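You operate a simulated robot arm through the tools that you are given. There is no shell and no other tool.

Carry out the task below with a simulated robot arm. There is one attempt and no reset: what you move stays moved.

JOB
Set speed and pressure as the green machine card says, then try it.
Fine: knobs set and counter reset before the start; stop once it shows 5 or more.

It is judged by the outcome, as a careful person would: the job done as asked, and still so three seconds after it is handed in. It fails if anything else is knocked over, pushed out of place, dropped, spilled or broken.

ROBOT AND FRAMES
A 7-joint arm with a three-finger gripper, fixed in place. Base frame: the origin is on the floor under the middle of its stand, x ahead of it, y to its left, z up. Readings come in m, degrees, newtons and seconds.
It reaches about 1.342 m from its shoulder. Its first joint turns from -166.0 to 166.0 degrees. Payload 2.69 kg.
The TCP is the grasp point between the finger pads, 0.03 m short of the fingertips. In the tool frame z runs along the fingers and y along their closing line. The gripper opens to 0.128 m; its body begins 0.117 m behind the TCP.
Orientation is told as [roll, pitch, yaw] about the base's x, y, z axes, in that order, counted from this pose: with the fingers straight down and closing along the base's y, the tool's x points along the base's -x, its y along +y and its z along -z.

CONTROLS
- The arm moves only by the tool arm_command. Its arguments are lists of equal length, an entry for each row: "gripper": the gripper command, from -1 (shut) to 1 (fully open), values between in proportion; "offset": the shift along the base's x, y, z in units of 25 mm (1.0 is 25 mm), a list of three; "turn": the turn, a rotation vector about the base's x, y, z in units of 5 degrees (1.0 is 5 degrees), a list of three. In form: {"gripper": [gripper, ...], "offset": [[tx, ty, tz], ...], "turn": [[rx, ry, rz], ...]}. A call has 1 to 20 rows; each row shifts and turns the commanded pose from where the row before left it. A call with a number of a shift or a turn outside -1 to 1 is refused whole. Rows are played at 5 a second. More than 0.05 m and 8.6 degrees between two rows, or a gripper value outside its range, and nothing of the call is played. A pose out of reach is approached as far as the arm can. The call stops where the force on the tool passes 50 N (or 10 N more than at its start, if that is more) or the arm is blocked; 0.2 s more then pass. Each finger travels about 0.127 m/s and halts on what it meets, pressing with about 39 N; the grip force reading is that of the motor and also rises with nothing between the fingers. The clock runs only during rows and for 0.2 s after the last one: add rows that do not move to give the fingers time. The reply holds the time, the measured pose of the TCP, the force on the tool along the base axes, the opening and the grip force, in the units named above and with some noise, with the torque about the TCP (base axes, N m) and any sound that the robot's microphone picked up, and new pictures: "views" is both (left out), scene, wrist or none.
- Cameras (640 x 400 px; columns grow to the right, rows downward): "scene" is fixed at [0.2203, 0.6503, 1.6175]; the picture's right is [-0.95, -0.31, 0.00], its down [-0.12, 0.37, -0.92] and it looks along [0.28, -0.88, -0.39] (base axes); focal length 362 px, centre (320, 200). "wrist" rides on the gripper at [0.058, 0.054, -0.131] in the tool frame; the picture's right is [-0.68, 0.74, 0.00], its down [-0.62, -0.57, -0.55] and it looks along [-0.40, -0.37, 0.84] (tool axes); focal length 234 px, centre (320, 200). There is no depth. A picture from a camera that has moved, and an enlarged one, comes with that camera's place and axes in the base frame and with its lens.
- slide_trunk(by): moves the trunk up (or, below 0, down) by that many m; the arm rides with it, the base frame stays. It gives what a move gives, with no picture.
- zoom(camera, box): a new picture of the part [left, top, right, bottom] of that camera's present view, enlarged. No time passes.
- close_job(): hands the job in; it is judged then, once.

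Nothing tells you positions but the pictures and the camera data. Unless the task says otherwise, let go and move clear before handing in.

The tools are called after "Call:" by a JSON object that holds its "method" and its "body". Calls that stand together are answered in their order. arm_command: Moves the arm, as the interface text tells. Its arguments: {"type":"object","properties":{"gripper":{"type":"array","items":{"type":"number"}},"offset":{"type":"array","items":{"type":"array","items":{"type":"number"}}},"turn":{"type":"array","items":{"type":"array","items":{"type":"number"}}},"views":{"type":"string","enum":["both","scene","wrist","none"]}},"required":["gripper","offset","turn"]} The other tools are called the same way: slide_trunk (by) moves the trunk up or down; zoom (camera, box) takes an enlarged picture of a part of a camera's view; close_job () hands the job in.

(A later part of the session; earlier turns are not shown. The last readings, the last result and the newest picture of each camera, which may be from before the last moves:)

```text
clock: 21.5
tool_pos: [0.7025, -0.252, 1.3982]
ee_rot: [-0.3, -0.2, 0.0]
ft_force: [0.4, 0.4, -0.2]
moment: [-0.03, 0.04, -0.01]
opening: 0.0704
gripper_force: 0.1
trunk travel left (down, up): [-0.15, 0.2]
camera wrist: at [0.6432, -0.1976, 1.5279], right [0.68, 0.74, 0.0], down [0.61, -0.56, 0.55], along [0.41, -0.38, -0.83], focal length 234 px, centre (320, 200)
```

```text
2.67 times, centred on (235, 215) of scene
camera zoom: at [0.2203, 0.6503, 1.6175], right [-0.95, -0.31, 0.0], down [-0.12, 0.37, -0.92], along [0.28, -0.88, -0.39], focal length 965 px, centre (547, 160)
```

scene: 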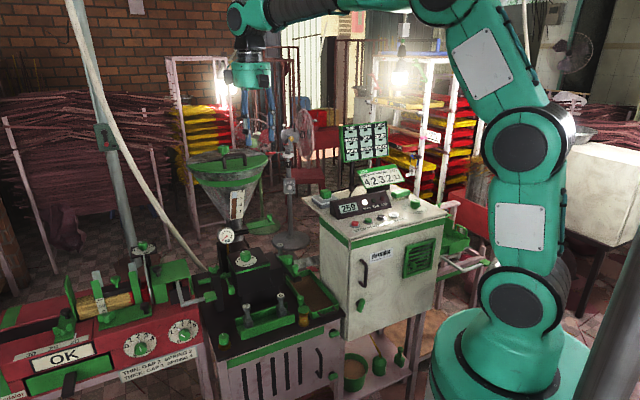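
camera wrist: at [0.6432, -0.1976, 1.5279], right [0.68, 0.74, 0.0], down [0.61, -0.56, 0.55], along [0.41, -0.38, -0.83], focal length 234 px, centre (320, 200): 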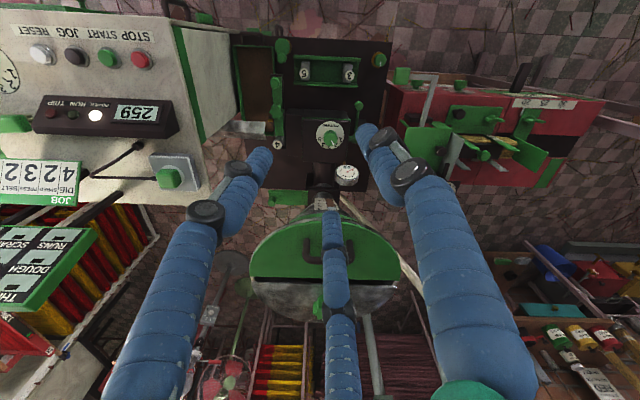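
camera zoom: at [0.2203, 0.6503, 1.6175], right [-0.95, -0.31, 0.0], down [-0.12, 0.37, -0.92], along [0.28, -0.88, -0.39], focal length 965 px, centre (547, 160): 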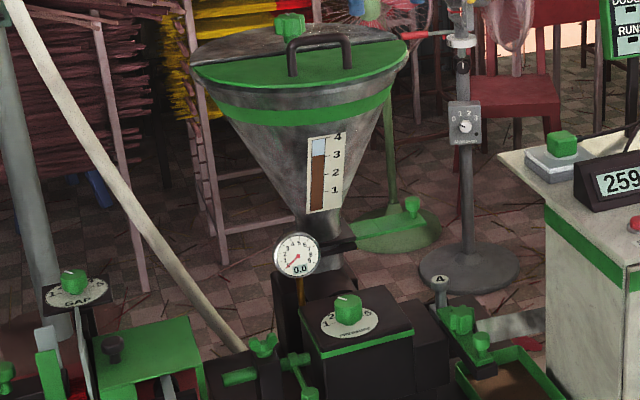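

The wrist has about 6–7 cm radius near the height of the rim, so an 18° lean away from the hopper should clear it. I'll yaw +90° here, which keeps the gauge in the gap between the fingers, then tilt.

Call:
{"method": "arm_command", "body": {"gripper": [0.1, 0.1, 0.1, 0.1, 0.1, 0.1, 0.1, 0.1, 0.1, 0.1, 0.1, 0.1, 0.1, 0.1, 0.1, 0.1, 0.1, 0.1, 0.1], "offset": [[0, 0, 0], [0, 0, 0], [0, 0, 0], [0, 0, 0], [0, 0, 0], [0, 0, 0], [0, 0, 0], [0, 0, 0], [0, 0, 0], [0, 0, 0], [0, 0, 0], [0, 0, 0], [0, 0, 0], [0, 0, 0], [0, 0, 0], [0, 0, 0], [0, 0, 0], [0, 0, 0], [0, 0, 0]], "turn": [[0, 0, 1], [0, 0, 1], [0, 0, 1], [0, 0, 1], [0, 0, 1], [0, 0, 1], [0, 0, 1], [0, 0, 1], [0, 0, 1], [0, 0, 1], [0, 0, 1], [0, 0, 1], [0, 0, 1], [0, 0, 1], [0, 0, 1], [0, 0, 1], [0, 0, 1], [0, 0, 1], [0, 0, 0]], "views": "none"}}

Call:
{"method": "arm_command", "body": {"gripper": [0.1, 0.1, 0.1, 0.1, 0.1], "offset": [[0, 0, 0], [0, 0, 0], [0, 0, 0], [0, 0, 0], [0, 0, 0]], "turn": [[-0.4635, -0.7713, 0], [-0.4635, -0.7713, 0], [-0.4635, -0.7713, 0], [-0.4635, -0.7713, 0], [0, 0, 0]]}}

```text
clock: 25.5
tool_pos: [0.7034, -0.2513, 1.399]
ee_rot: [-0.3, -0.2, 90.1]
ft_force: [-0.4, 0.8, 0.3]
moment: [-0.01, -0.02, -0.01]
opening: 0.0703
gripper_force: 0.0
trunk travel left (down, up): [-0.15, 0.2]
```

```text
clock: 26.7
tool_pos: [0.7023, -0.2513, 1.3992]
ee_rot: [-15.9, 9.0, 88.8]
ft_force: [-0.5, -0.7, 0.1]
moment: [-0.02, 0.0, 0.01]
opening: 0.0705
gripper_force: 0.0
trunk travel left (down, up): [-0.15, 0.2]
camera wrist: at [0.614, -0.2902, 1.5179], right [-0.69, 0.65, -0.31], down [0.41, 0.71, 0.58], along [0.59, 0.28, -0.76], focal length 234 px, centre (320, 200)
```

scene: 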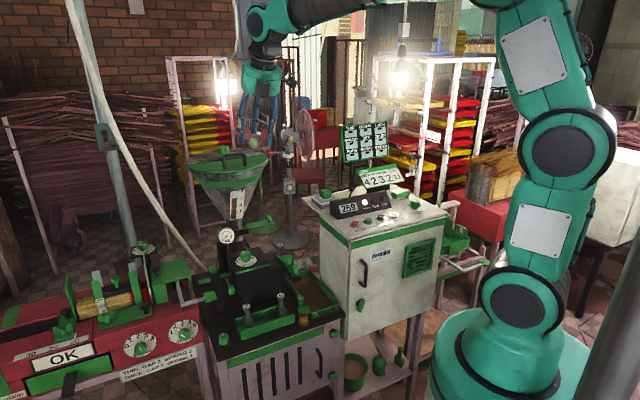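
wrist: 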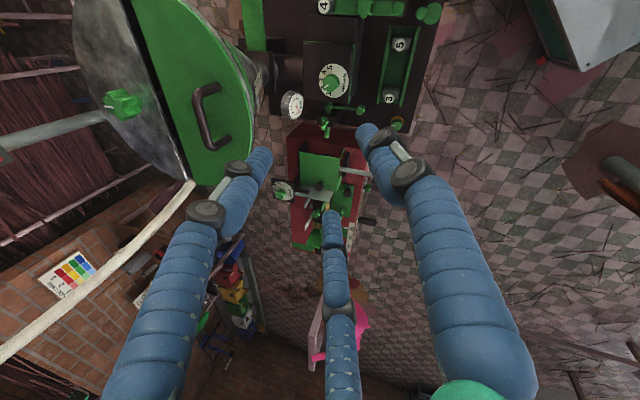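

The lean points away from the hopper as planned. I'll descend along the tool axis to a pre-grasp point about 13 cm above the PRESSURE knob and check clearances.

Call:
{"method": "arm_command", "body": {"gripper": [0.1, 0.1, 0.1, 0.1, 0.1, 0.1, 0.1, 0.1, 0.1, 0.1, 0.1, 0.1, 0.1, 0.1], "offset": [[0.215, -0.12, -0.954], [0.215, -0.12, -0.954], [0.215, -0.12, -0.954], [0.215, -0.12, -0.954], [0.215, -0.12, -0.954], [0.215, -0.12, -0.954], [0.215, -0.12, -0.954], [0.215, -0.12, -0.954], [0.215, -0.12, -0.954], [0.215, -0.12, -0.954], [0.215, -0.12, -0.954], [0.215, -0.12, -0.954], [0.215, -0.12, -0.954], [0, 0, 0]], "turn": [[0, 0, 0], [0, 0, 0], [0, 0, 0], [0, 0, 0], [0, 0, 0], [0, 0, 0], [0, 0, 0], [0, 0, 0], [0, 0, 0], [0, 0, 0], [0, 0, 0], [0, 0, 0], [0, 0, 0], [0, 0, 0]]}}

Call:
{"method": "zoom", "body": {"camera": "scene", "box": [170, 90, 330, 290]}}

Call:
{"method": "zoom", "body": {"camera": "wrist", "box": [220, 60, 420, 240]}}

```text
clock: 29.7
tool_pos: [0.7715, -0.2918, 1.0877]
ee_rot: [-15.9, 9.0, 88.9]
ft_force: [0.6, 0.7, 0.4]
moment: [0.0, -0.02, -0.02]
opening: 0.0704
gripper_force: 0.1
trunk travel left (down, up): [-0.15, 0.2]
camera wrist: at [0.6836, -0.331, 1.2068], right [-0.69, 0.65, -0.3], down [0.41, 0.71, 0.58], along [0.59, 0.28, -0.76], focal length 234 px, centre (320, 200)
```

scene: 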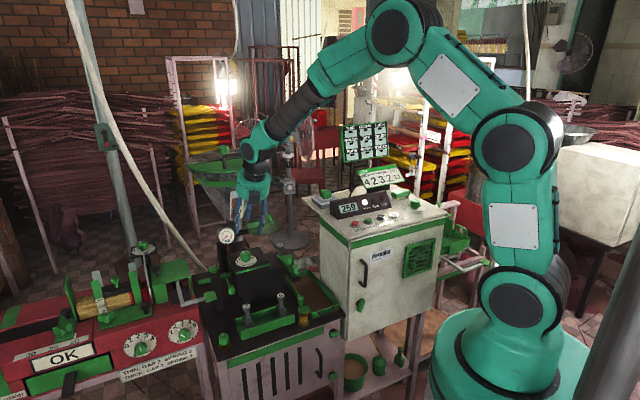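
wrist: 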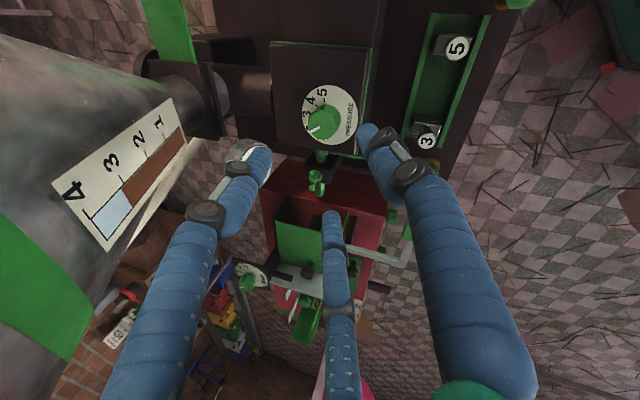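

```text
2.00 times, centred on (250, 190) of scene
camera zoom: at [0.2203, 0.6503, 1.6175], right [-0.95, -0.31, 0.0], down [-0.12, 0.37, -0.92], along [0.28, -0.88, -0.39], focal length 724 px, centre (460, 220)
```

zoom: 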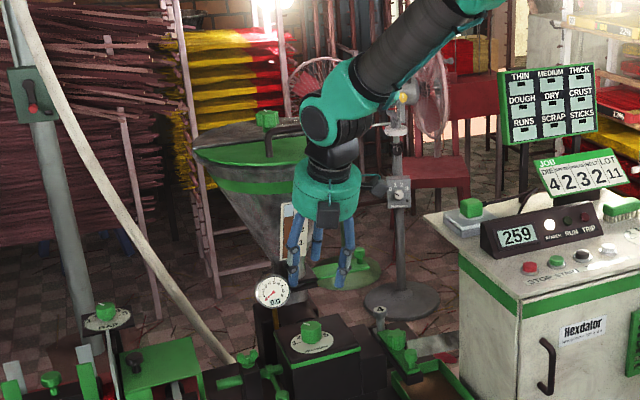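

```text
2.22 times, centred on (320, 150) of wrist
camera zoom: at [0.6836, -0.331, 1.2068], right [-0.69, 0.65, -0.3], down [0.41, 0.71, 0.58], along [0.59, 0.28, -0.76], focal length 520 px, centre (320, 311)
```

zoom: 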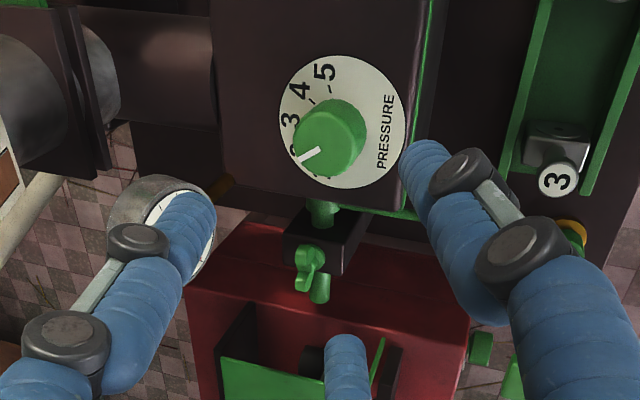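

Clearances look good: the hopper is well off the wrist, and the gauge sits between the fingers, though closer to one of them. I'll twist 25° about the tool axis to centre the gauge in the gap while moving down to about 5 cm above grip height.

Call:
{"method": "arm_command", "body": {"gripper": [0.1, 0.1, 0.1, 0.1, 0.1, 0.1, 0.1], "offset": [[0, 0, 0], [0.095, -0.072, -0.4], [0.095, -0.072, -0.4], [0.095, -0.072, -0.6], [0.095, -0.072, -0.6], [0.19, -0.142, -1.0], [0, 0, 0]], "turn": [[-0.265, 0.159, 0.951], [-0.265, 0.159, 0.951], [-0.265, 0.159, 0.951], [-0.265, 0.159, 0.951], [-0.265, 0.159, 0.951], [0, 0, 0], [0, 0, 0]]}}

Call:
{"method": "zoom", "body": {"camera": "scene", "box": [190, 130, 310, 290]}}

Call:
{"method": "zoom", "body": {"camera": "wrist", "box": [230, 90, 410, 250]}}

```text
clock: 31.3
tool_pos: [0.785, -0.3017, 1.0144]
ee_rot: [-10.7, 14.6, 113.7]
ft_force: [0.6, -0.3, 0.5]
moment: [0.03, 0.05, 0.0]
opening: 0.0704
gripper_force: 0.1
trunk travel left (down, up): [-0.15, 0.2]
camera wrist: at [0.7265, -0.3575, 1.1436], right [-0.91, 0.28, -0.3], down [0.11, 0.88, 0.47], along [0.39, 0.39, -0.83], focal length 234 px, centre (320, 200)
```

scene: 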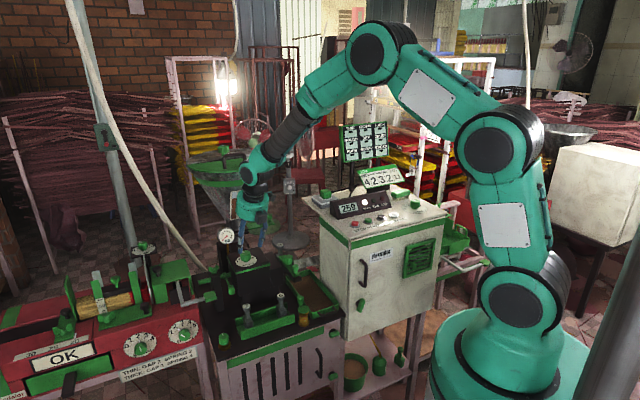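
wrist: 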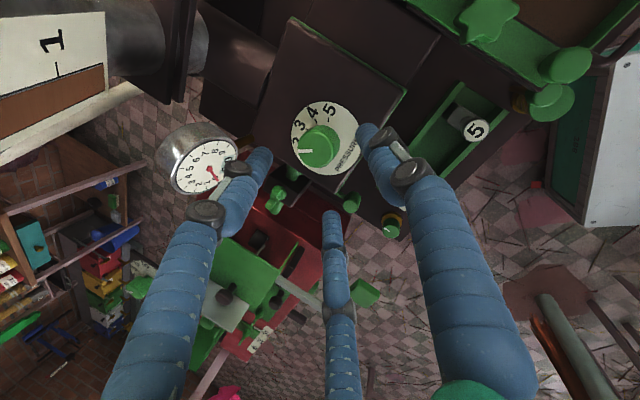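

```text
2.50 times, centred on (250, 210) of scene
camera zoom: at [0.2203, 0.6503, 1.6175], right [-0.95, -0.31, 0.0], down [-0.12, 0.37, -0.92], along [0.28, -0.88, -0.39], focal length 904 px, centre (495, 175)
```

zoom: 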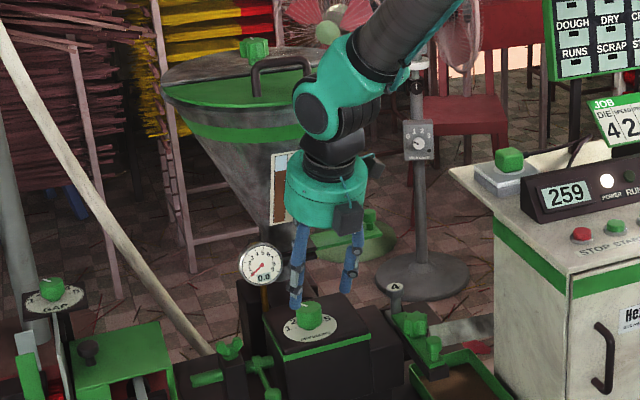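

```text
2.50 times, centred on (320, 170) of wrist
camera zoom: at [0.7265, -0.3575, 1.1436], right [-0.91, 0.28, -0.3], down [0.11, 0.88, 0.47], along [0.39, 0.39, -0.83], focal length 585 px, centre (320, 275)
```

zoom: 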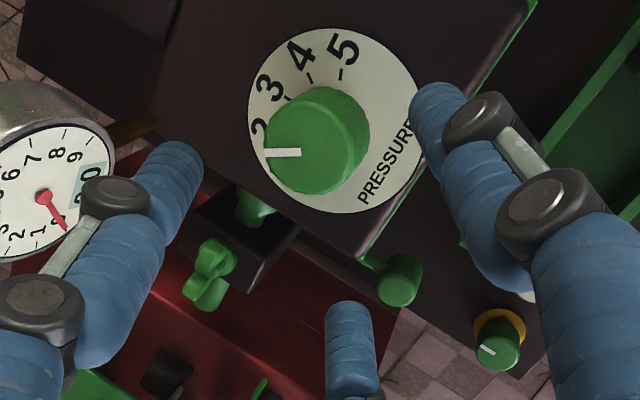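

That twist went the wrong way and put a finger in line with the gauge (nothing touched). I'll undo it here before going any lower.

Call:
{"method": "arm_command", "body": {"gripper": [0.1, 0.1, 0.1, 0.1, 0.1, 0.1, 0.1], "offset": [[0, 0, 0], [0, 0, 0], [0, 0, 0], [0, 0, 0], [0, 0, 0], [0.3, -0.16, -0.9], [0, 0, 0]], "turn": [[0.265, -0.159, -0.951], [0.265, -0.159, -0.951], [0.265, -0.159, -0.951], [0.265, -0.159, -0.951], [0.265, -0.159, -0.951], [0, 0, 0], [0, 0, 0]]}}

Call:
{"method": "zoom", "body": {"camera": "scene", "box": [200, 180, 300, 290]}}

Call:
{"method": "zoom", "body": {"camera": "wrist", "box": [230, 90, 410, 250]}}

```text
clock: 32.9
tool_pos: [0.7964, -0.306, 0.9901]
ee_rot: [-15.8, 9.0, 88.7]
ft_force: [0.4, -0.4, -1.0]
moment: [0.0, 0.02, 0.02]
opening: 0.0705
gripper_force: 0.0
trunk travel left (down, up): [-0.15, 0.2]
camera wrist: at [0.7064, -0.3454, 1.1088], right [-0.69, 0.65, -0.3], down [0.41, 0.71, 0.58], along [0.59, 0.28, -0.76], focal length 234 px, centre (320, 200)
```

scene: 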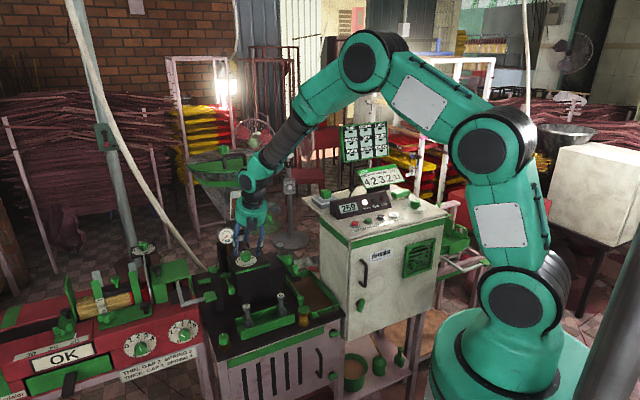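
wrist: 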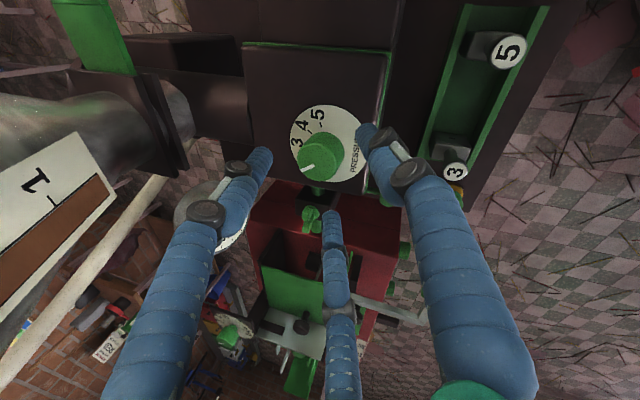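

```text
3.64 times, centred on (250, 235) of scene
camera zoom: at [0.2203, 0.6503, 1.6175], right [-0.95, -0.31, 0.0], down [-0.12, 0.37, -0.92], along [0.28, -0.88, -0.39], focal length 1316 px, centre (574, 73)
```

zoom: 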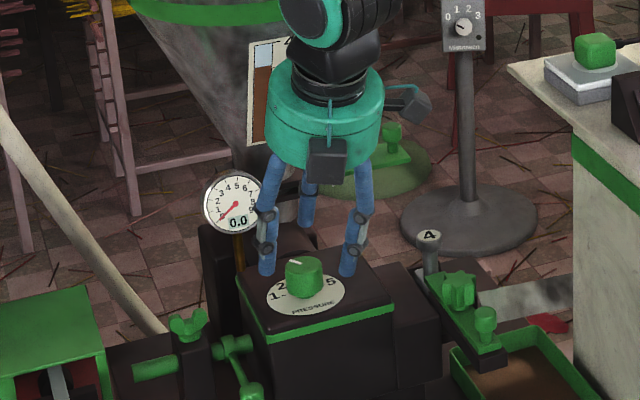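

```text
2.50 times, centred on (320, 170) of wrist
camera zoom: at [0.7064, -0.3454, 1.1088], right [-0.69, 0.65, -0.3], down [0.41, 0.71, 0.58], along [0.59, 0.28, -0.76], focal length 585 px, centre (320, 275)
```

zoom: 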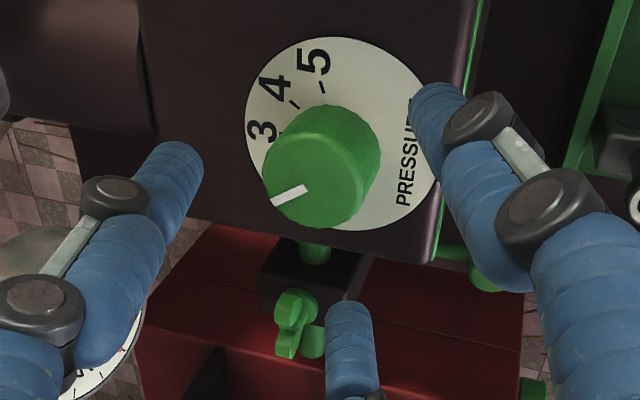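

The gauge is back in the middle of the gap and the wrist clears the hopper. I'll go down the last 2.6 cm around the knob and look before closing.

Call:
{"method": "arm_command", "body": {"gripper": [0.1, 0.1, 0.1, 0.1], "offset": [[0.06, -0.04, -0.35], [0.06, -0.04, -0.35], [0.06, -0.036, -0.32], [0, 0, 0]], "turn": [[0, 0, 0], [0, 0, 0], [0, 0, 0], [0, 0, 0]]}}

Call:
{"method": "zoom", "body": {"camera": "scene", "box": [215, 215, 285, 285]}}

Call:
{"method": "zoom", "body": {"camera": "wrist", "box": [230, 90, 410, 250]}}

```text
clock: 33.9
tool_pos: [0.7999, -0.3083, 0.9658]
ee_rot: [-16.0, 9.0, 88.8]
ft_force: [-0.7, -0.5, 0.6]
moment: [0.01, -0.05, 0.0]
opening: 0.0702
gripper_force: 0.0
trunk travel left (down, up): [-0.15, 0.2]
camera wrist: at [0.7102, -0.3476, 1.085], right [-0.69, 0.65, -0.31], down [0.41, 0.71, 0.58], along [0.59, 0.28, -0.76], focal length 234 px, centre (320, 200)
```

scene: 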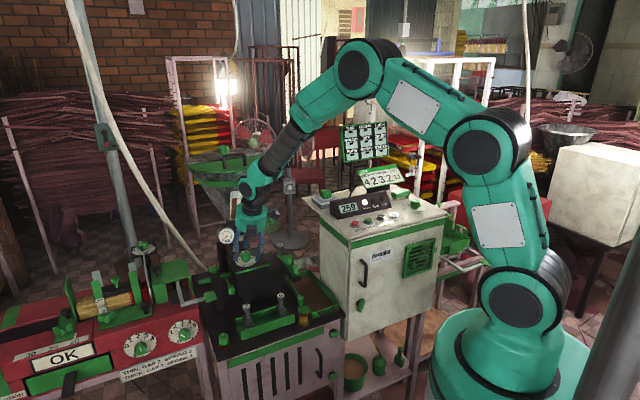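
wrist: 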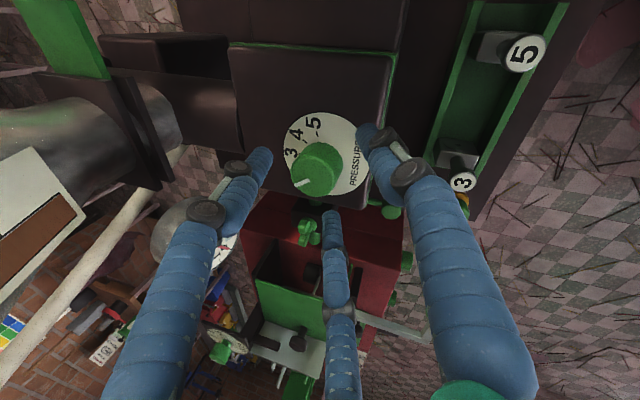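

```text
5.71 times, centred on (250, 250) of scene
camera zoom: at [0.2203, 0.6503, 1.6175], right [-0.95, -0.31, 0.0], down [-0.12, 0.37, -0.92], along [0.28, -0.88, -0.39], focal length 2067 px, centre (720, -86)
```

zoom: 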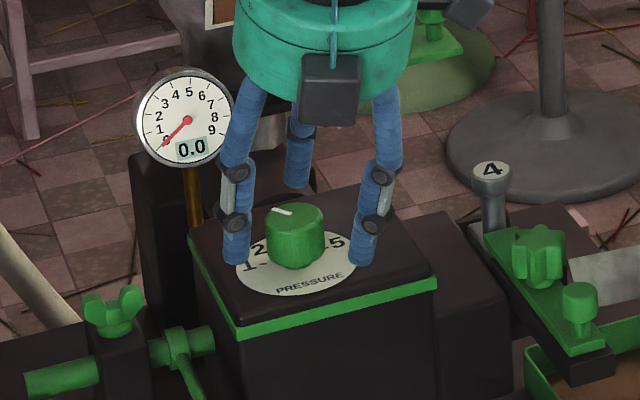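

```text
2.50 times, centred on (320, 170) of wrist
camera zoom: at [0.7102, -0.3476, 1.085], right [-0.69, 0.65, -0.31], down [0.41, 0.71, 0.58], along [0.59, 0.28, -0.76], focal length 585 px, centre (320, 275)
```

zoom: 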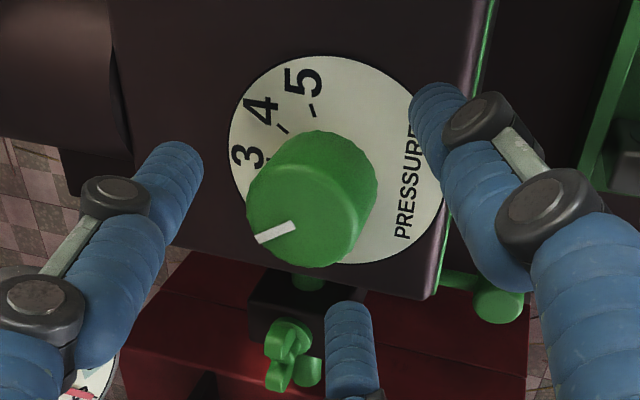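

The fingers straddle the knob evenly. I'll close partway, drop 6 mm more along the tool axis so the hopper-side finger overlaps the knob better, then grip.

Call:
{"method": "arm_command", "body": {"gripper": [-0.2, -0.2, -0.2, -0.3, -0.4, -0.5, -0.6, -0.6, -0.6], "offset": [[0, 0, 0], [0.032, -0.02, -0.12], [0.032, -0.02, -0.12], [0, 0, 0], [0, 0, 0], [0, 0, 0], [0, 0, 0], [0, 0, 0], [0, 0, 0]], "turn": [[0, 0, 0], [0, 0, 0], [0, 0, 0], [0, 0, 0], [0, 0, 0], [0, 0, 0], [0, 0, 0], [0, 0, 0], [0, 0, 0]]}}

Call:
{"method": "zoom", "body": {"camera": "scene", "box": [215, 215, 285, 285]}}

Call:
{"method": "zoom", "body": {"camera": "wrist", "box": [230, 90, 410, 250]}}

```text
clock: 35.9
tool_pos: [0.8024, -0.3115, 0.9617]
ee_rot: [-16.0, 9.0, 88.9]
ft_force: [5.9, -27.0, 4.8]
moment: [-0.62, 0.29, -0.19]
opening: 0.036
gripper_force: 44.6
trunk travel left (down, up): [-0.15, 0.2]
camera wrist: at [0.7131, -0.3509, 1.0799], right [-0.69, 0.65, -0.31], down [0.41, 0.71, 0.58], along [0.59, 0.28, -0.76], focal length 234 px, centre (320, 200)
```

scene: 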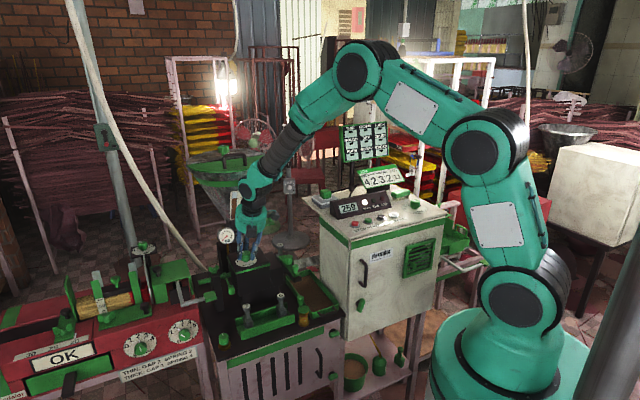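
wrist: 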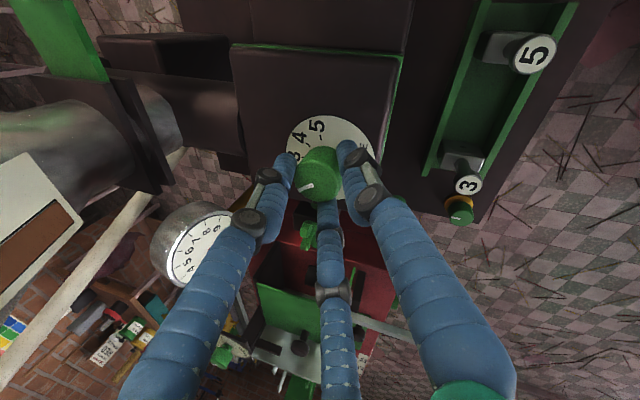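

```text
5.71 times, centred on (250, 250) of scene
camera zoom: at [0.2203, 0.6503, 1.6175], right [-0.95, -0.31, 0.0], down [-0.12, 0.37, -0.92], along [0.28, -0.88, -0.39], focal length 2067 px, centre (720, -86)
```

zoom: 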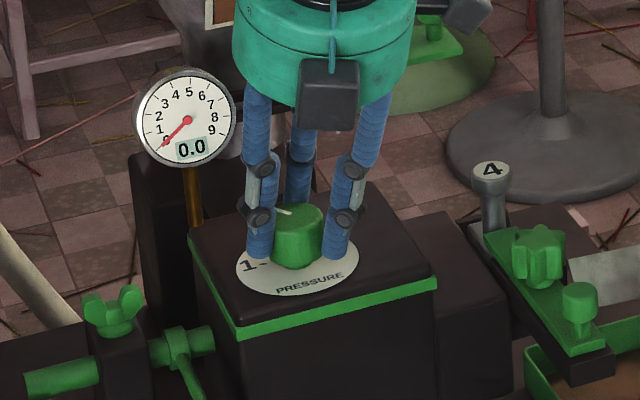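

```text
2.50 times, centred on (320, 170) of wrist
camera zoom: at [0.7131, -0.3509, 1.0799], right [-0.69, 0.65, -0.31], down [0.41, 0.71, 0.58], along [0.59, 0.28, -0.76], focal length 585 px, centre (320, 275)
```

zoom: 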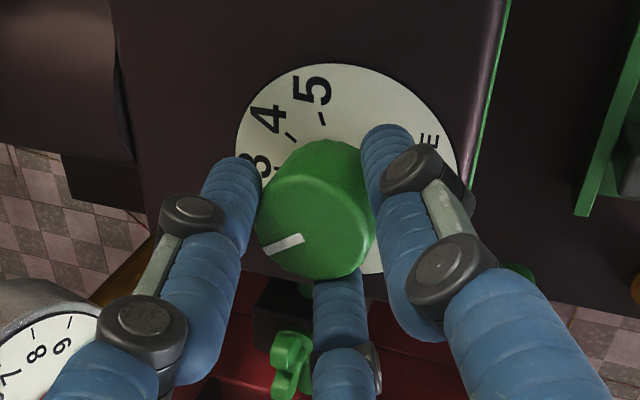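

The knob is gripped with about 27 N of side load toward −y. I'll ease the pose that way, then turn the first 17° clockwise while moving the TCP around the knob's axis.

Call:
{"method": "arm_command", "body": {"gripper": [-0.6, -0.6, -0.6], "offset": [[0.01, -0.05, 0.01], [0.01, -0.05, 0.01], [0, 0, 0]], "turn": [[0, 0, 0], [0, 0, 0], [0, 0, 0]], "views": "none"}}

Call:
{"method": "arm_command", "body": {"gripper": [-0.6, -0.6, -0.6, -0.6, -0.6, -0.6], "offset": [[0.012, 0.011, 0], [0.012, 0.011, 0], [0.012, 0.011, 0], [0.012, 0.011, 0], [0.012, 0.011, 0], [0, 0, 0]], "turn": [[0, 0, -0.7], [0, 0, -0.7], [0, 0, -0.7], [0, 0, -0.7], [0, 0, -0.7], [0, 0, 0]]}}

Call:
{"method": "zoom", "body": {"camera": "scene", "box": [215, 215, 285, 285]}}

Call:
{"method": "zoom", "body": {"camera": "wrist", "box": [230, 90, 410, 250]}}

```text
clock: 36.7
tool_pos: [0.8022, -0.3106, 0.9615]
ee_rot: [-15.9, 9.0, 88.8]
ft_force: [9.5, -12.0, 12.2]
moment: [0.36, 0.08, -0.06]
opening: 0.0363
gripper_force: 45.0
trunk travel left (down, up): [-0.15, 0.2]
```

```text
clock: 38.1
tool_pos: [0.803, -0.3103, 0.9599]
ee_rot: [-16.0, 8.9, 71.2]
ft_force: [14.3, -6.0, 14.7]
moment: [-0.14, -0.23, 0.05]
opening: 0.0357
gripper_force: 46.0
trunk travel left (down, up): [-0.15, 0.2]
camera wrist: at [0.7068, -0.3204, 1.0799], right [-0.47, 0.83, -0.31], down [0.6, 0.55, 0.58], along [0.65, 0.09, -0.76], focal length 234 px, centre (320, 200)
```

scene: 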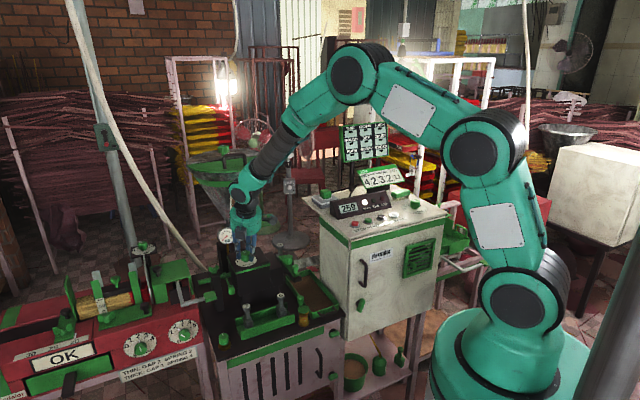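
wrist: 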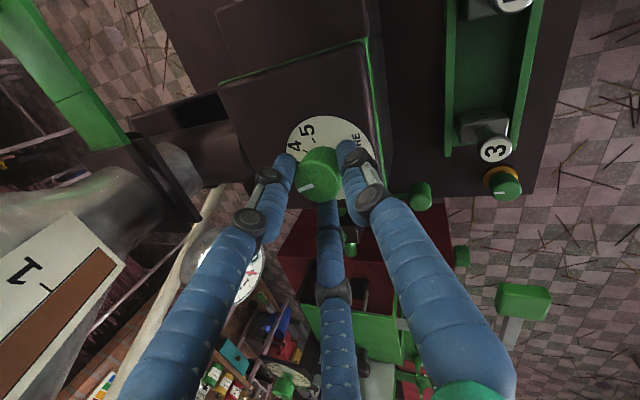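

```text
5.71 times, centred on (250, 250) of scene
camera zoom: at [0.2203, 0.6503, 1.6175], right [-0.95, -0.31, 0.0], down [-0.12, 0.37, -0.92], along [0.28, -0.88, -0.39], focal length 2067 px, centre (720, -86)
```

zoom: 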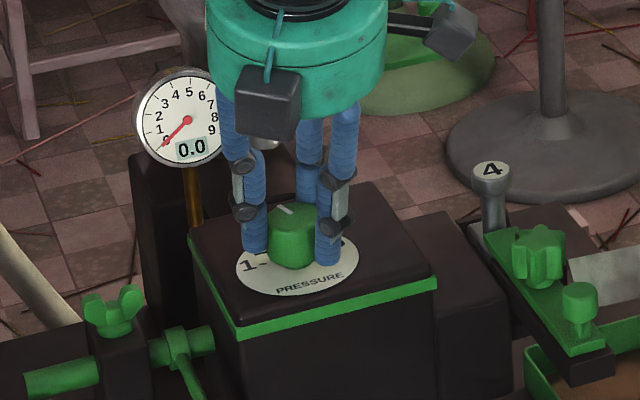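

```text
2.50 times, centred on (320, 170) of wrist
camera zoom: at [0.7068, -0.3204, 1.0799], right [-0.47, 0.83, -0.31], down [0.6, 0.55, 0.58], along [0.65, 0.09, -0.76], focal length 585 px, centre (320, 275)
```

zoom: 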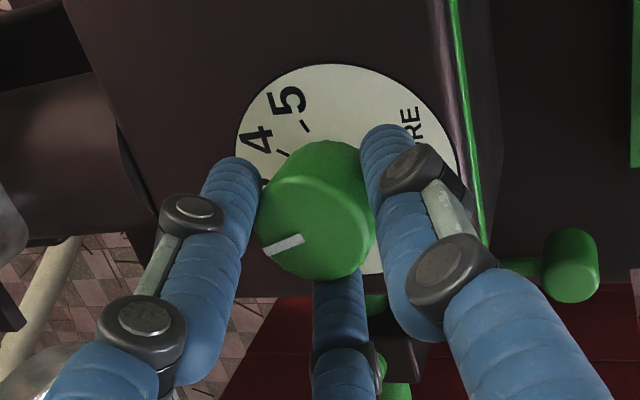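

The knob is turning with the gripper. I'll do the remaining 17° or so toward 3.

Call:
{"method": "arm_command", "body": {"gripper": [-0.6, -0.6, -0.6, -0.6, -0.6, -0.6], "offset": [[0.014, 0.008, 0], [0.014, 0.008, 0], [0.014, 0.008, 0], [0.014, 0.008, 0], [0.014, 0.008, 0], [0, 0, 0]], "turn": [[0, 0, -0.68], [0, 0, -0.68], [0, 0, -0.68], [0, 0, -0.68], [0, 0, -0.68], [0, 0, 0]]}}

Call:
{"method": "zoom", "body": {"camera": "scene", "box": [215, 215, 285, 285]}}

Call:
{"method": "zoom", "body": {"camera": "wrist", "box": [230, 90, 410, 250]}}

```text
clock: 39.5
tool_pos: [0.8056, -0.3083, 0.9611]
ee_rot: [-16.0, 9.0, 54.3]
ft_force: [19.9, 11.8, 14.4]
moment: [0.42, -0.27, 0.17]
opening: 0.0358
gripper_force: 44.5
trunk travel left (down, up): [-0.15, 0.2]
camera wrist: at [0.7098, -0.2904, 1.0799], right [-0.2, 0.93, -0.31], down [0.74, 0.35, 0.58], along [0.64, -0.11, -0.76], focal length 234 px, centre (320, 200)
```

scene: 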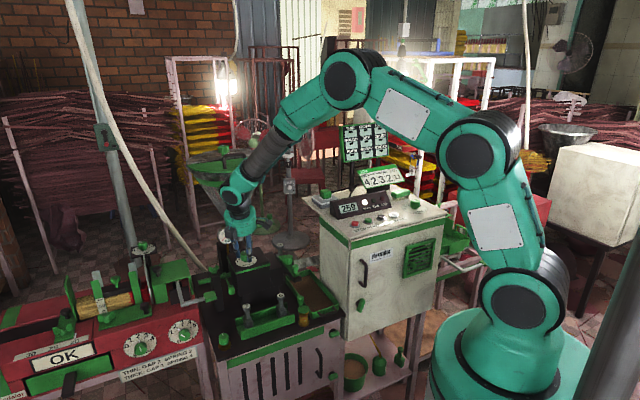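
wrist: 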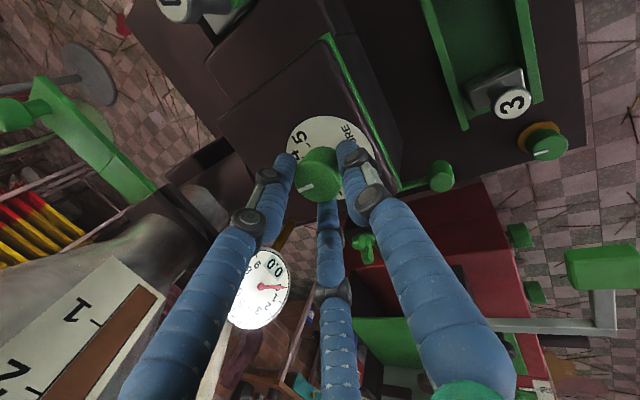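

```text
5.71 times, centred on (250, 250) of scene
camera zoom: at [0.2203, 0.6503, 1.6175], right [-0.95, -0.31, 0.0], down [-0.12, 0.37, -0.92], along [0.28, -0.88, -0.39], focal length 2067 px, centre (720, -86)
```

zoom: 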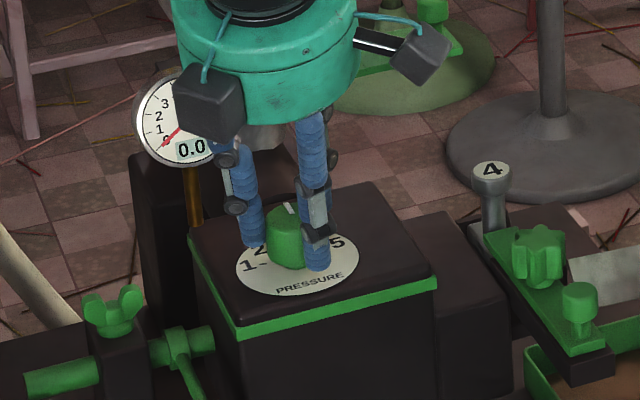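

```text
2.50 times, centred on (320, 170) of wrist
camera zoom: at [0.7098, -0.2904, 1.0799], right [-0.2, 0.93, -0.31], down [0.74, 0.35, 0.58], along [0.64, -0.11, -0.76], focal length 585 px, centre (320, 275)
```

zoom: 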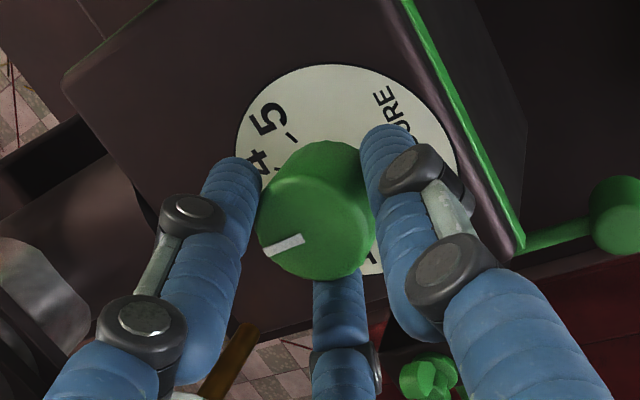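

The pointer should now be at 3. I'll relax the side load, open just enough to let go, and back out along the tool axis.

Call:
{"method": "arm_command", "body": {"gripper": [-0.6, -0.6, -0.25, -0.25, -0.25, -0.25, -0.2, -0.2, -0.2, -0.2, -0.2, -0.2, -0.2, -0.2], "offset": [[0.03, 0.02, 0.02], [0.03, 0.02, 0.02], [0, 0, 0], [0, 0, 0.02], [0, 0, 0.02], [-0.064, 0.14, 0.475], [-0.064, 0.14, 0.475], [-0.128, 0.281, 0.951], [-0.128, 0.281, 0.951], [-0.128, 0.281, 0.951], [-0.128, 0.281, 0.951], [-0.128, 0.281, 0.951], [-0.128, 0.281, 0.951], [0, 0, 0]], "turn": [[0, 0, 0], [0, 0, 0], [0, 0, 0], [0, 0, 0], [0, 0, 0], [0, 0, 0], [0, 0, 0], [0, 0, 0], [0, 0, 0], [0, 0, 0], [0, 0, 0], [0, 0, 0], [0, 0, 0], [0, 0, 0]]}}

Call:
{"method": "zoom", "body": {"camera": "scene", "box": [220, 235, 270, 275]}}

Call:
{"method": "zoom", "body": {"camera": "wrist", "box": [260, 60, 380, 180]}}

```text
clock: 42.5
tool_pos: [0.7848, -0.2598, 1.128]
ee_rot: [-15.9, 8.9, 54.3]
ft_force: [-0.2, 0.1, 0.5]
moment: [0.0, -0.02, 0.01]
opening: 0.0513
gripper_force: 0.1
trunk travel left (down, up): [-0.15, 0.2]
camera wrist: at [0.6907, -0.2417, 1.2473], right [-0.2, 0.93, -0.31], down [0.74, 0.35, 0.58], along [0.64, -0.11, -0.76], focal length 234 px, centre (320, 200)
```

scene: 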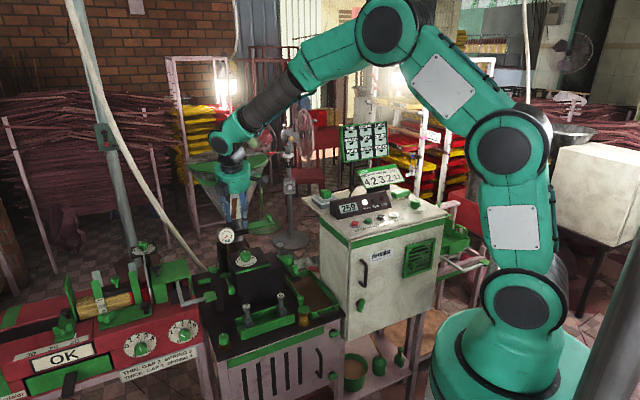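
wrist: 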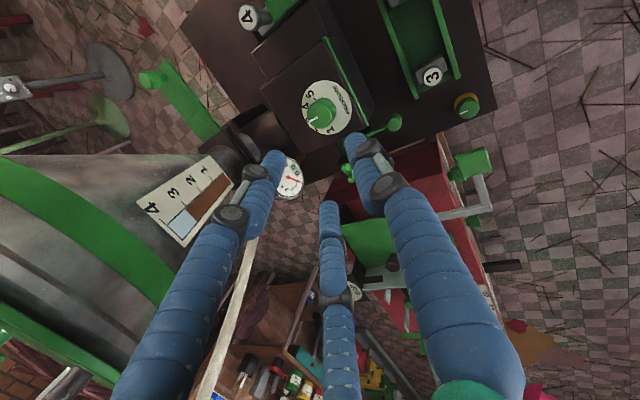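

```text
10.00 times, centred on (245, 255) of scene
camera zoom: at [0.2203, 0.6503, 1.6175], right [-0.95, -0.31, 0.0], down [-0.12, 0.37, -0.92], along [0.28, -0.88, -0.39], focal length 3618 px, centre (1070, -350)
```

zoom: 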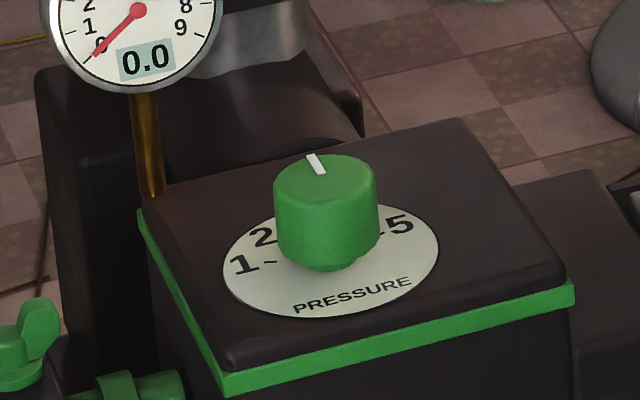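

```text
3.33 times, centred on (320, 120) of wrist
camera zoom: at [0.6907, -0.2417, 1.2473], right [-0.2, 0.93, -0.31], down [0.74, 0.35, 0.58], along [0.64, -0.11, -0.76], focal length 781 px, centre (320, 467)
```

zoom: 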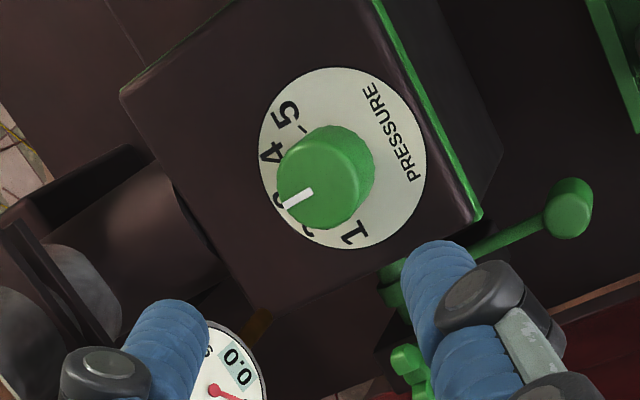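

Both views put the PRESSURE pointer at about −46°, right on 3. Next I'll rise away from the hopper, straighten the tool and go back over the SPEED dial to re-check it before pressing anything.

Call:
{"method": "arm_command", "body": {"gripper": [-0.2, -0.2, -0.2, -0.2, -0.2, -0.2, -0.2, -0.2, 0.2, 0.2, 0.2, 0.2, 0.2, 0.2, 0.2, 0.2, 0.2, 0.2, 0.2, 0.2], "offset": [[-0.5, 0.2, 1], [-0.5, 0.2, 1], [-0.5, 0.2, 1], [-0.5, 0.2, 1], [-0.5, 0.2, 1], [-0.5, 0.2, 1], [-0.5, 0.2, 1], [-0.5, 0.2, 1], [-0.95, -0.97, 0], [-0.95, -0.97, 0], [-0.95, -0.97, 0], [-0.95, -0.97, 0], [-0.95, -0.97, 0], [-0.95, -0.97, 0], [-0.95, -0.97, 0], [-0.95, -0.97, 0], [-0.95, -0.97, 0], [-0.95, -0.97, 0], [-0.95, -0.97, 0], [-0.95, -0.97, 0]], "turn": [[0, 0, 0], [0, 0, 0], [0, 0, 0], [0, 0, 0], [0.82, 0.373, 0], [0.82, 0.373, 0], [0.82, 0.373, 0], [0.82, 0.373, 0], [0, 0, -0.92], [0, 0, -0.92], [0, 0, -0.92], [0, 0, -0.92], [0, 0, -0.92], [0, 0, -0.92], [0, 0, -0.92], [0, 0, -0.92], [0, 0, -0.92], [0, 0, -0.92], [0, 0, -0.92], [0, 0, -0.92]], "views": "scene"}}

```text
clock: 46.7
tool_pos: [0.401, -0.5101, 1.3319]
ee_rot: [-0.3, -0.2, 0.2]
ft_force: [0.2, 0.6, 0.2]
moment: [-0.04, 0.0, 0.01]
opening: 0.0766
gripper_force: 0.0
trunk travel left (down, up): [-0.15, 0.2]
```

scene: 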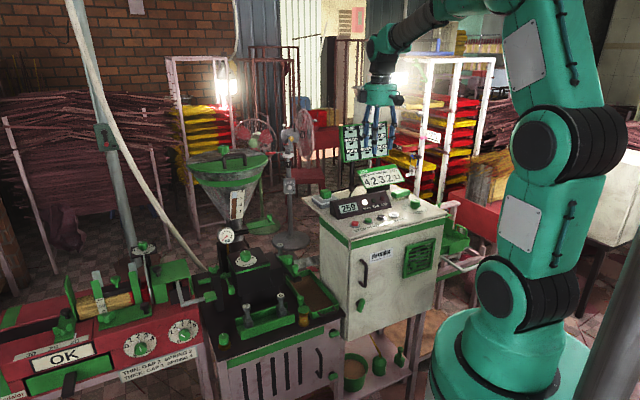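

Call:
{"method": "arm_command", "body": {"gripper": [0.2, 0.2, 0.2, 0.2, 0.2, 0.2, 0.2, 0.2], "offset": [[-0.663, -0.926, -0.526], [-0.663, -0.926, -0.526], [-0.663, -0.926, -0.526], [-0.663, -0.926, -0.526], [-0.663, -0.926, -0.526], [-0.663, -0.926, -0.526], [-0.663, -0.926, -0.526], [0, 0, 0]], "turn": [[0, 0, 0], [0, 0, 0], [0, 0, 0], [0, 0, 0], [0, 0, 0], [0, 0, 0], [0, 0, 0], [0, 0, 0]]}}

Call:
{"method": "zoom", "body": {"camera": "wrist", "box": [280, 60, 360, 140]}}

Call:
{"method": "zoom", "body": {"camera": "wrist", "box": [240, 20, 600, 240]}}

```text
clock: 48.5
tool_pos: [0.2835, -0.6732, 1.2379]
ee_rot: [-0.2, -0.1, 0.3]
ft_force: [-0.4, 0.8, -0.4]
moment: [0.02, 0.0, -0.01]
opening: 0.0765
gripper_force: 0.1
trunk travel left (down, up): [-0.15, 0.2]
camera wrist: at [0.2236, -0.6198, 1.3689], right [0.67, 0.74, 0.0], down [0.62, -0.56, 0.55], along [0.41, -0.37, -0.83], focal length 234 px, centre (320, 200)
```

scene: 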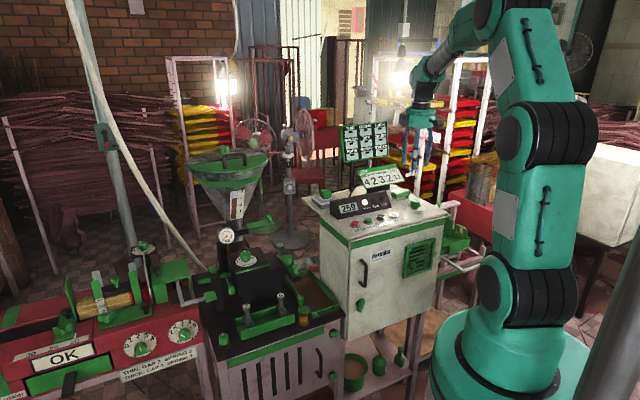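
wrist: 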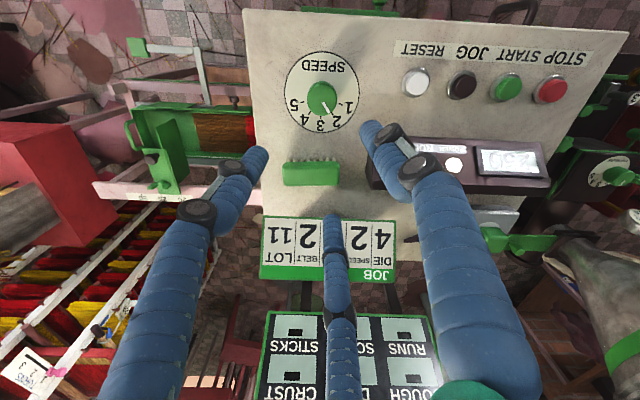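

```text
5.00 times, centred on (320, 100) of wrist
camera zoom: at [0.2236, -0.6198, 1.3689], right [0.67, 0.74, 0.0], down [0.62, -0.56, 0.55], along [0.41, -0.37, -0.83], focal length 1171 px, centre (320, 700)
```

zoom: 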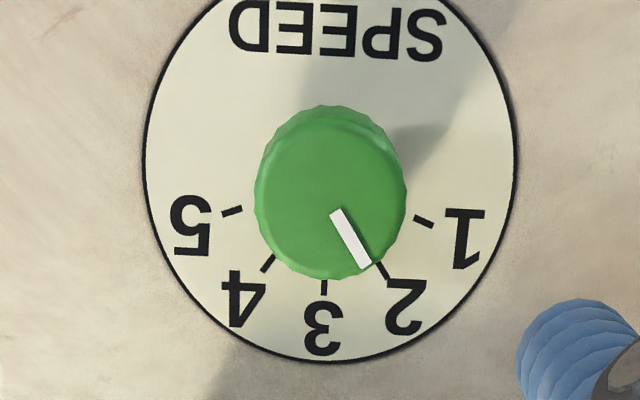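

```text
1.78 times, centred on (420, 130) of wrist
camera zoom: at [0.2236, -0.6198, 1.3689], right [0.67, 0.74, 0.0], down [0.62, -0.56, 0.55], along [0.41, -0.37, -0.83], focal length 416 px, centre (142, 324)
```

zoom: 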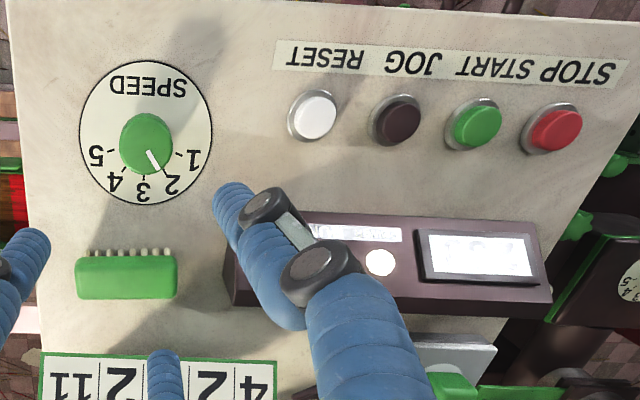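

Call:
{"method": "zoom", "body": {"camera": "wrist", "box": [300, 75, 345, 120]}}

Call:
{"method": "zoom", "body": {"camera": "scene", "box": [320, 180, 400, 240]}}

```text
8.89 times, centred on (322, 98) of wrist
camera zoom: at [0.2236, -0.6198, 1.3689], right [0.67, 0.74, 0.0], down [0.62, -0.56, 0.55], along [0.41, -0.37, -0.83], focal length 2082 px, centre (298, 1111)
```

zoom: 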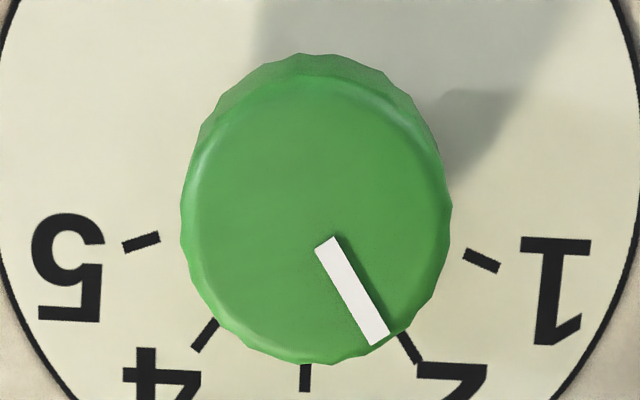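

```text
6.67 times, centred on (360, 210) of scene
camera zoom: at [0.2203, 0.6503, 1.6175], right [-0.95, -0.31, 0.0], down [-0.12, 0.37, -0.92], along [0.28, -0.88, -0.39], focal length 2412 px, centre (53, 133)
```

zoom: 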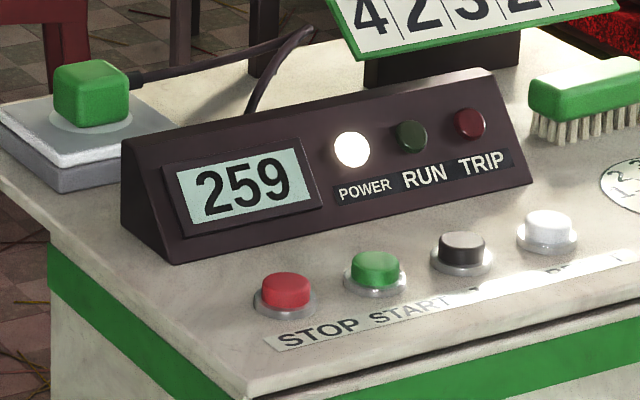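

SPEED reads 2 (within about 3°) and PRESSURE reads 3. The refined button positions are RESET (0.328,-0.560), JOG (0.367,-0.521), START (0.406,-0.483) and STOP (0.446,-0.444), with tops at z≈1.066. I'll shut the gripper and hover over RESET.

Call:
{"method": "arm_command", "body": {"gripper": [-1, -1, -1, -1, -1, -1, -1, -1], "offset": [[0.356, 0.906, 0], [0.356, 0.906, 0], [0.356, 0.906, 0], [0.356, 0.906, -0.4], [0.356, 0.906, -0.9], [0, 0, -0.9], [0, 0, -0.9], [0, 0, 0]], "turn": [[0, 0, 0], [0, 0, 0], [0, 0, 0], [0, 0, 0], [0, 0, 0], [0, 0, 0], [0, 0, 0], [0, 0, 0]]}}

Call:
{"method": "zoom", "body": {"camera": "scene", "box": [330, 150, 450, 240]}}

Call:
{"method": "zoom", "body": {"camera": "wrist", "box": [220, 80, 420, 260]}}

```text
clock: 50.3
tool_pos: [0.3244, -0.5572, 1.1605]
ee_rot: [-0.3, -0.1, 0.4]
ft_force: [0.1, 0.1, -0.6]
moment: [0.03, -0.01, -0.04]
opening: 0.0022
gripper_force: 31.5
trunk travel left (down, up): [-0.15, 0.2]
camera wrist: at [0.2661, -0.5051, 1.2907], right [0.67, 0.74, 0.0], down [0.62, -0.56, 0.55], along [0.41, -0.37, -0.83], focal length 234 px, centre (320, 200)
```

scene: 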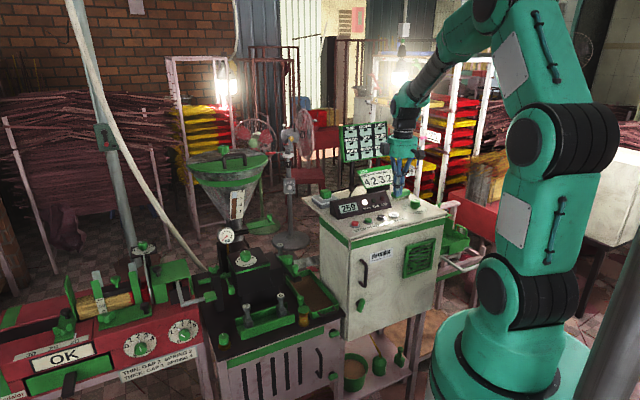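
wrist: 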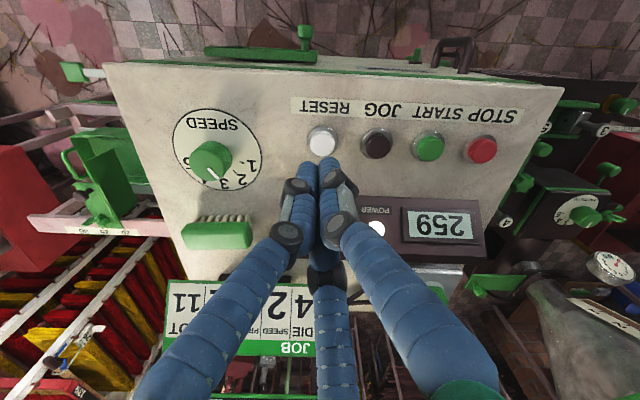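

```text
4.44 times, centred on (390, 195) of scene
camera zoom: at [0.2203, 0.6503, 1.6175], right [-0.95, -0.31, 0.0], down [-0.12, 0.37, -0.92], along [0.28, -0.88, -0.39], focal length 1608 px, centre (9, 222)
```

zoom: 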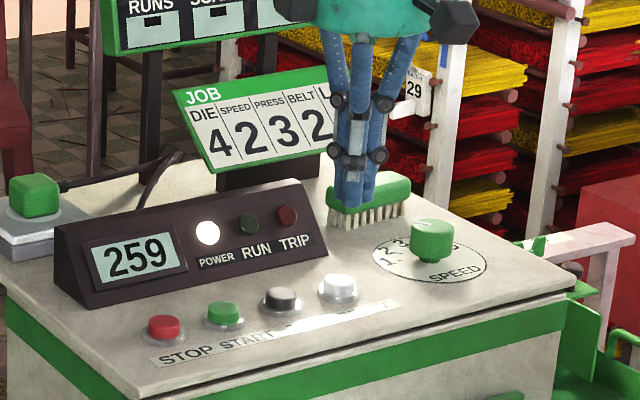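

```text
2.22 times, centred on (320, 170) of wrist
camera zoom: at [0.2661, -0.5051, 1.2907], right [0.67, 0.74, 0.0], down [0.62, -0.56, 0.55], along [0.41, -0.37, -0.83], focal length 520 px, centre (320, 267)
```

zoom: 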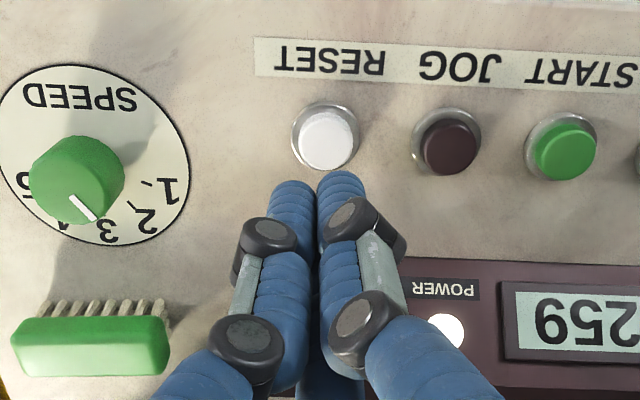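

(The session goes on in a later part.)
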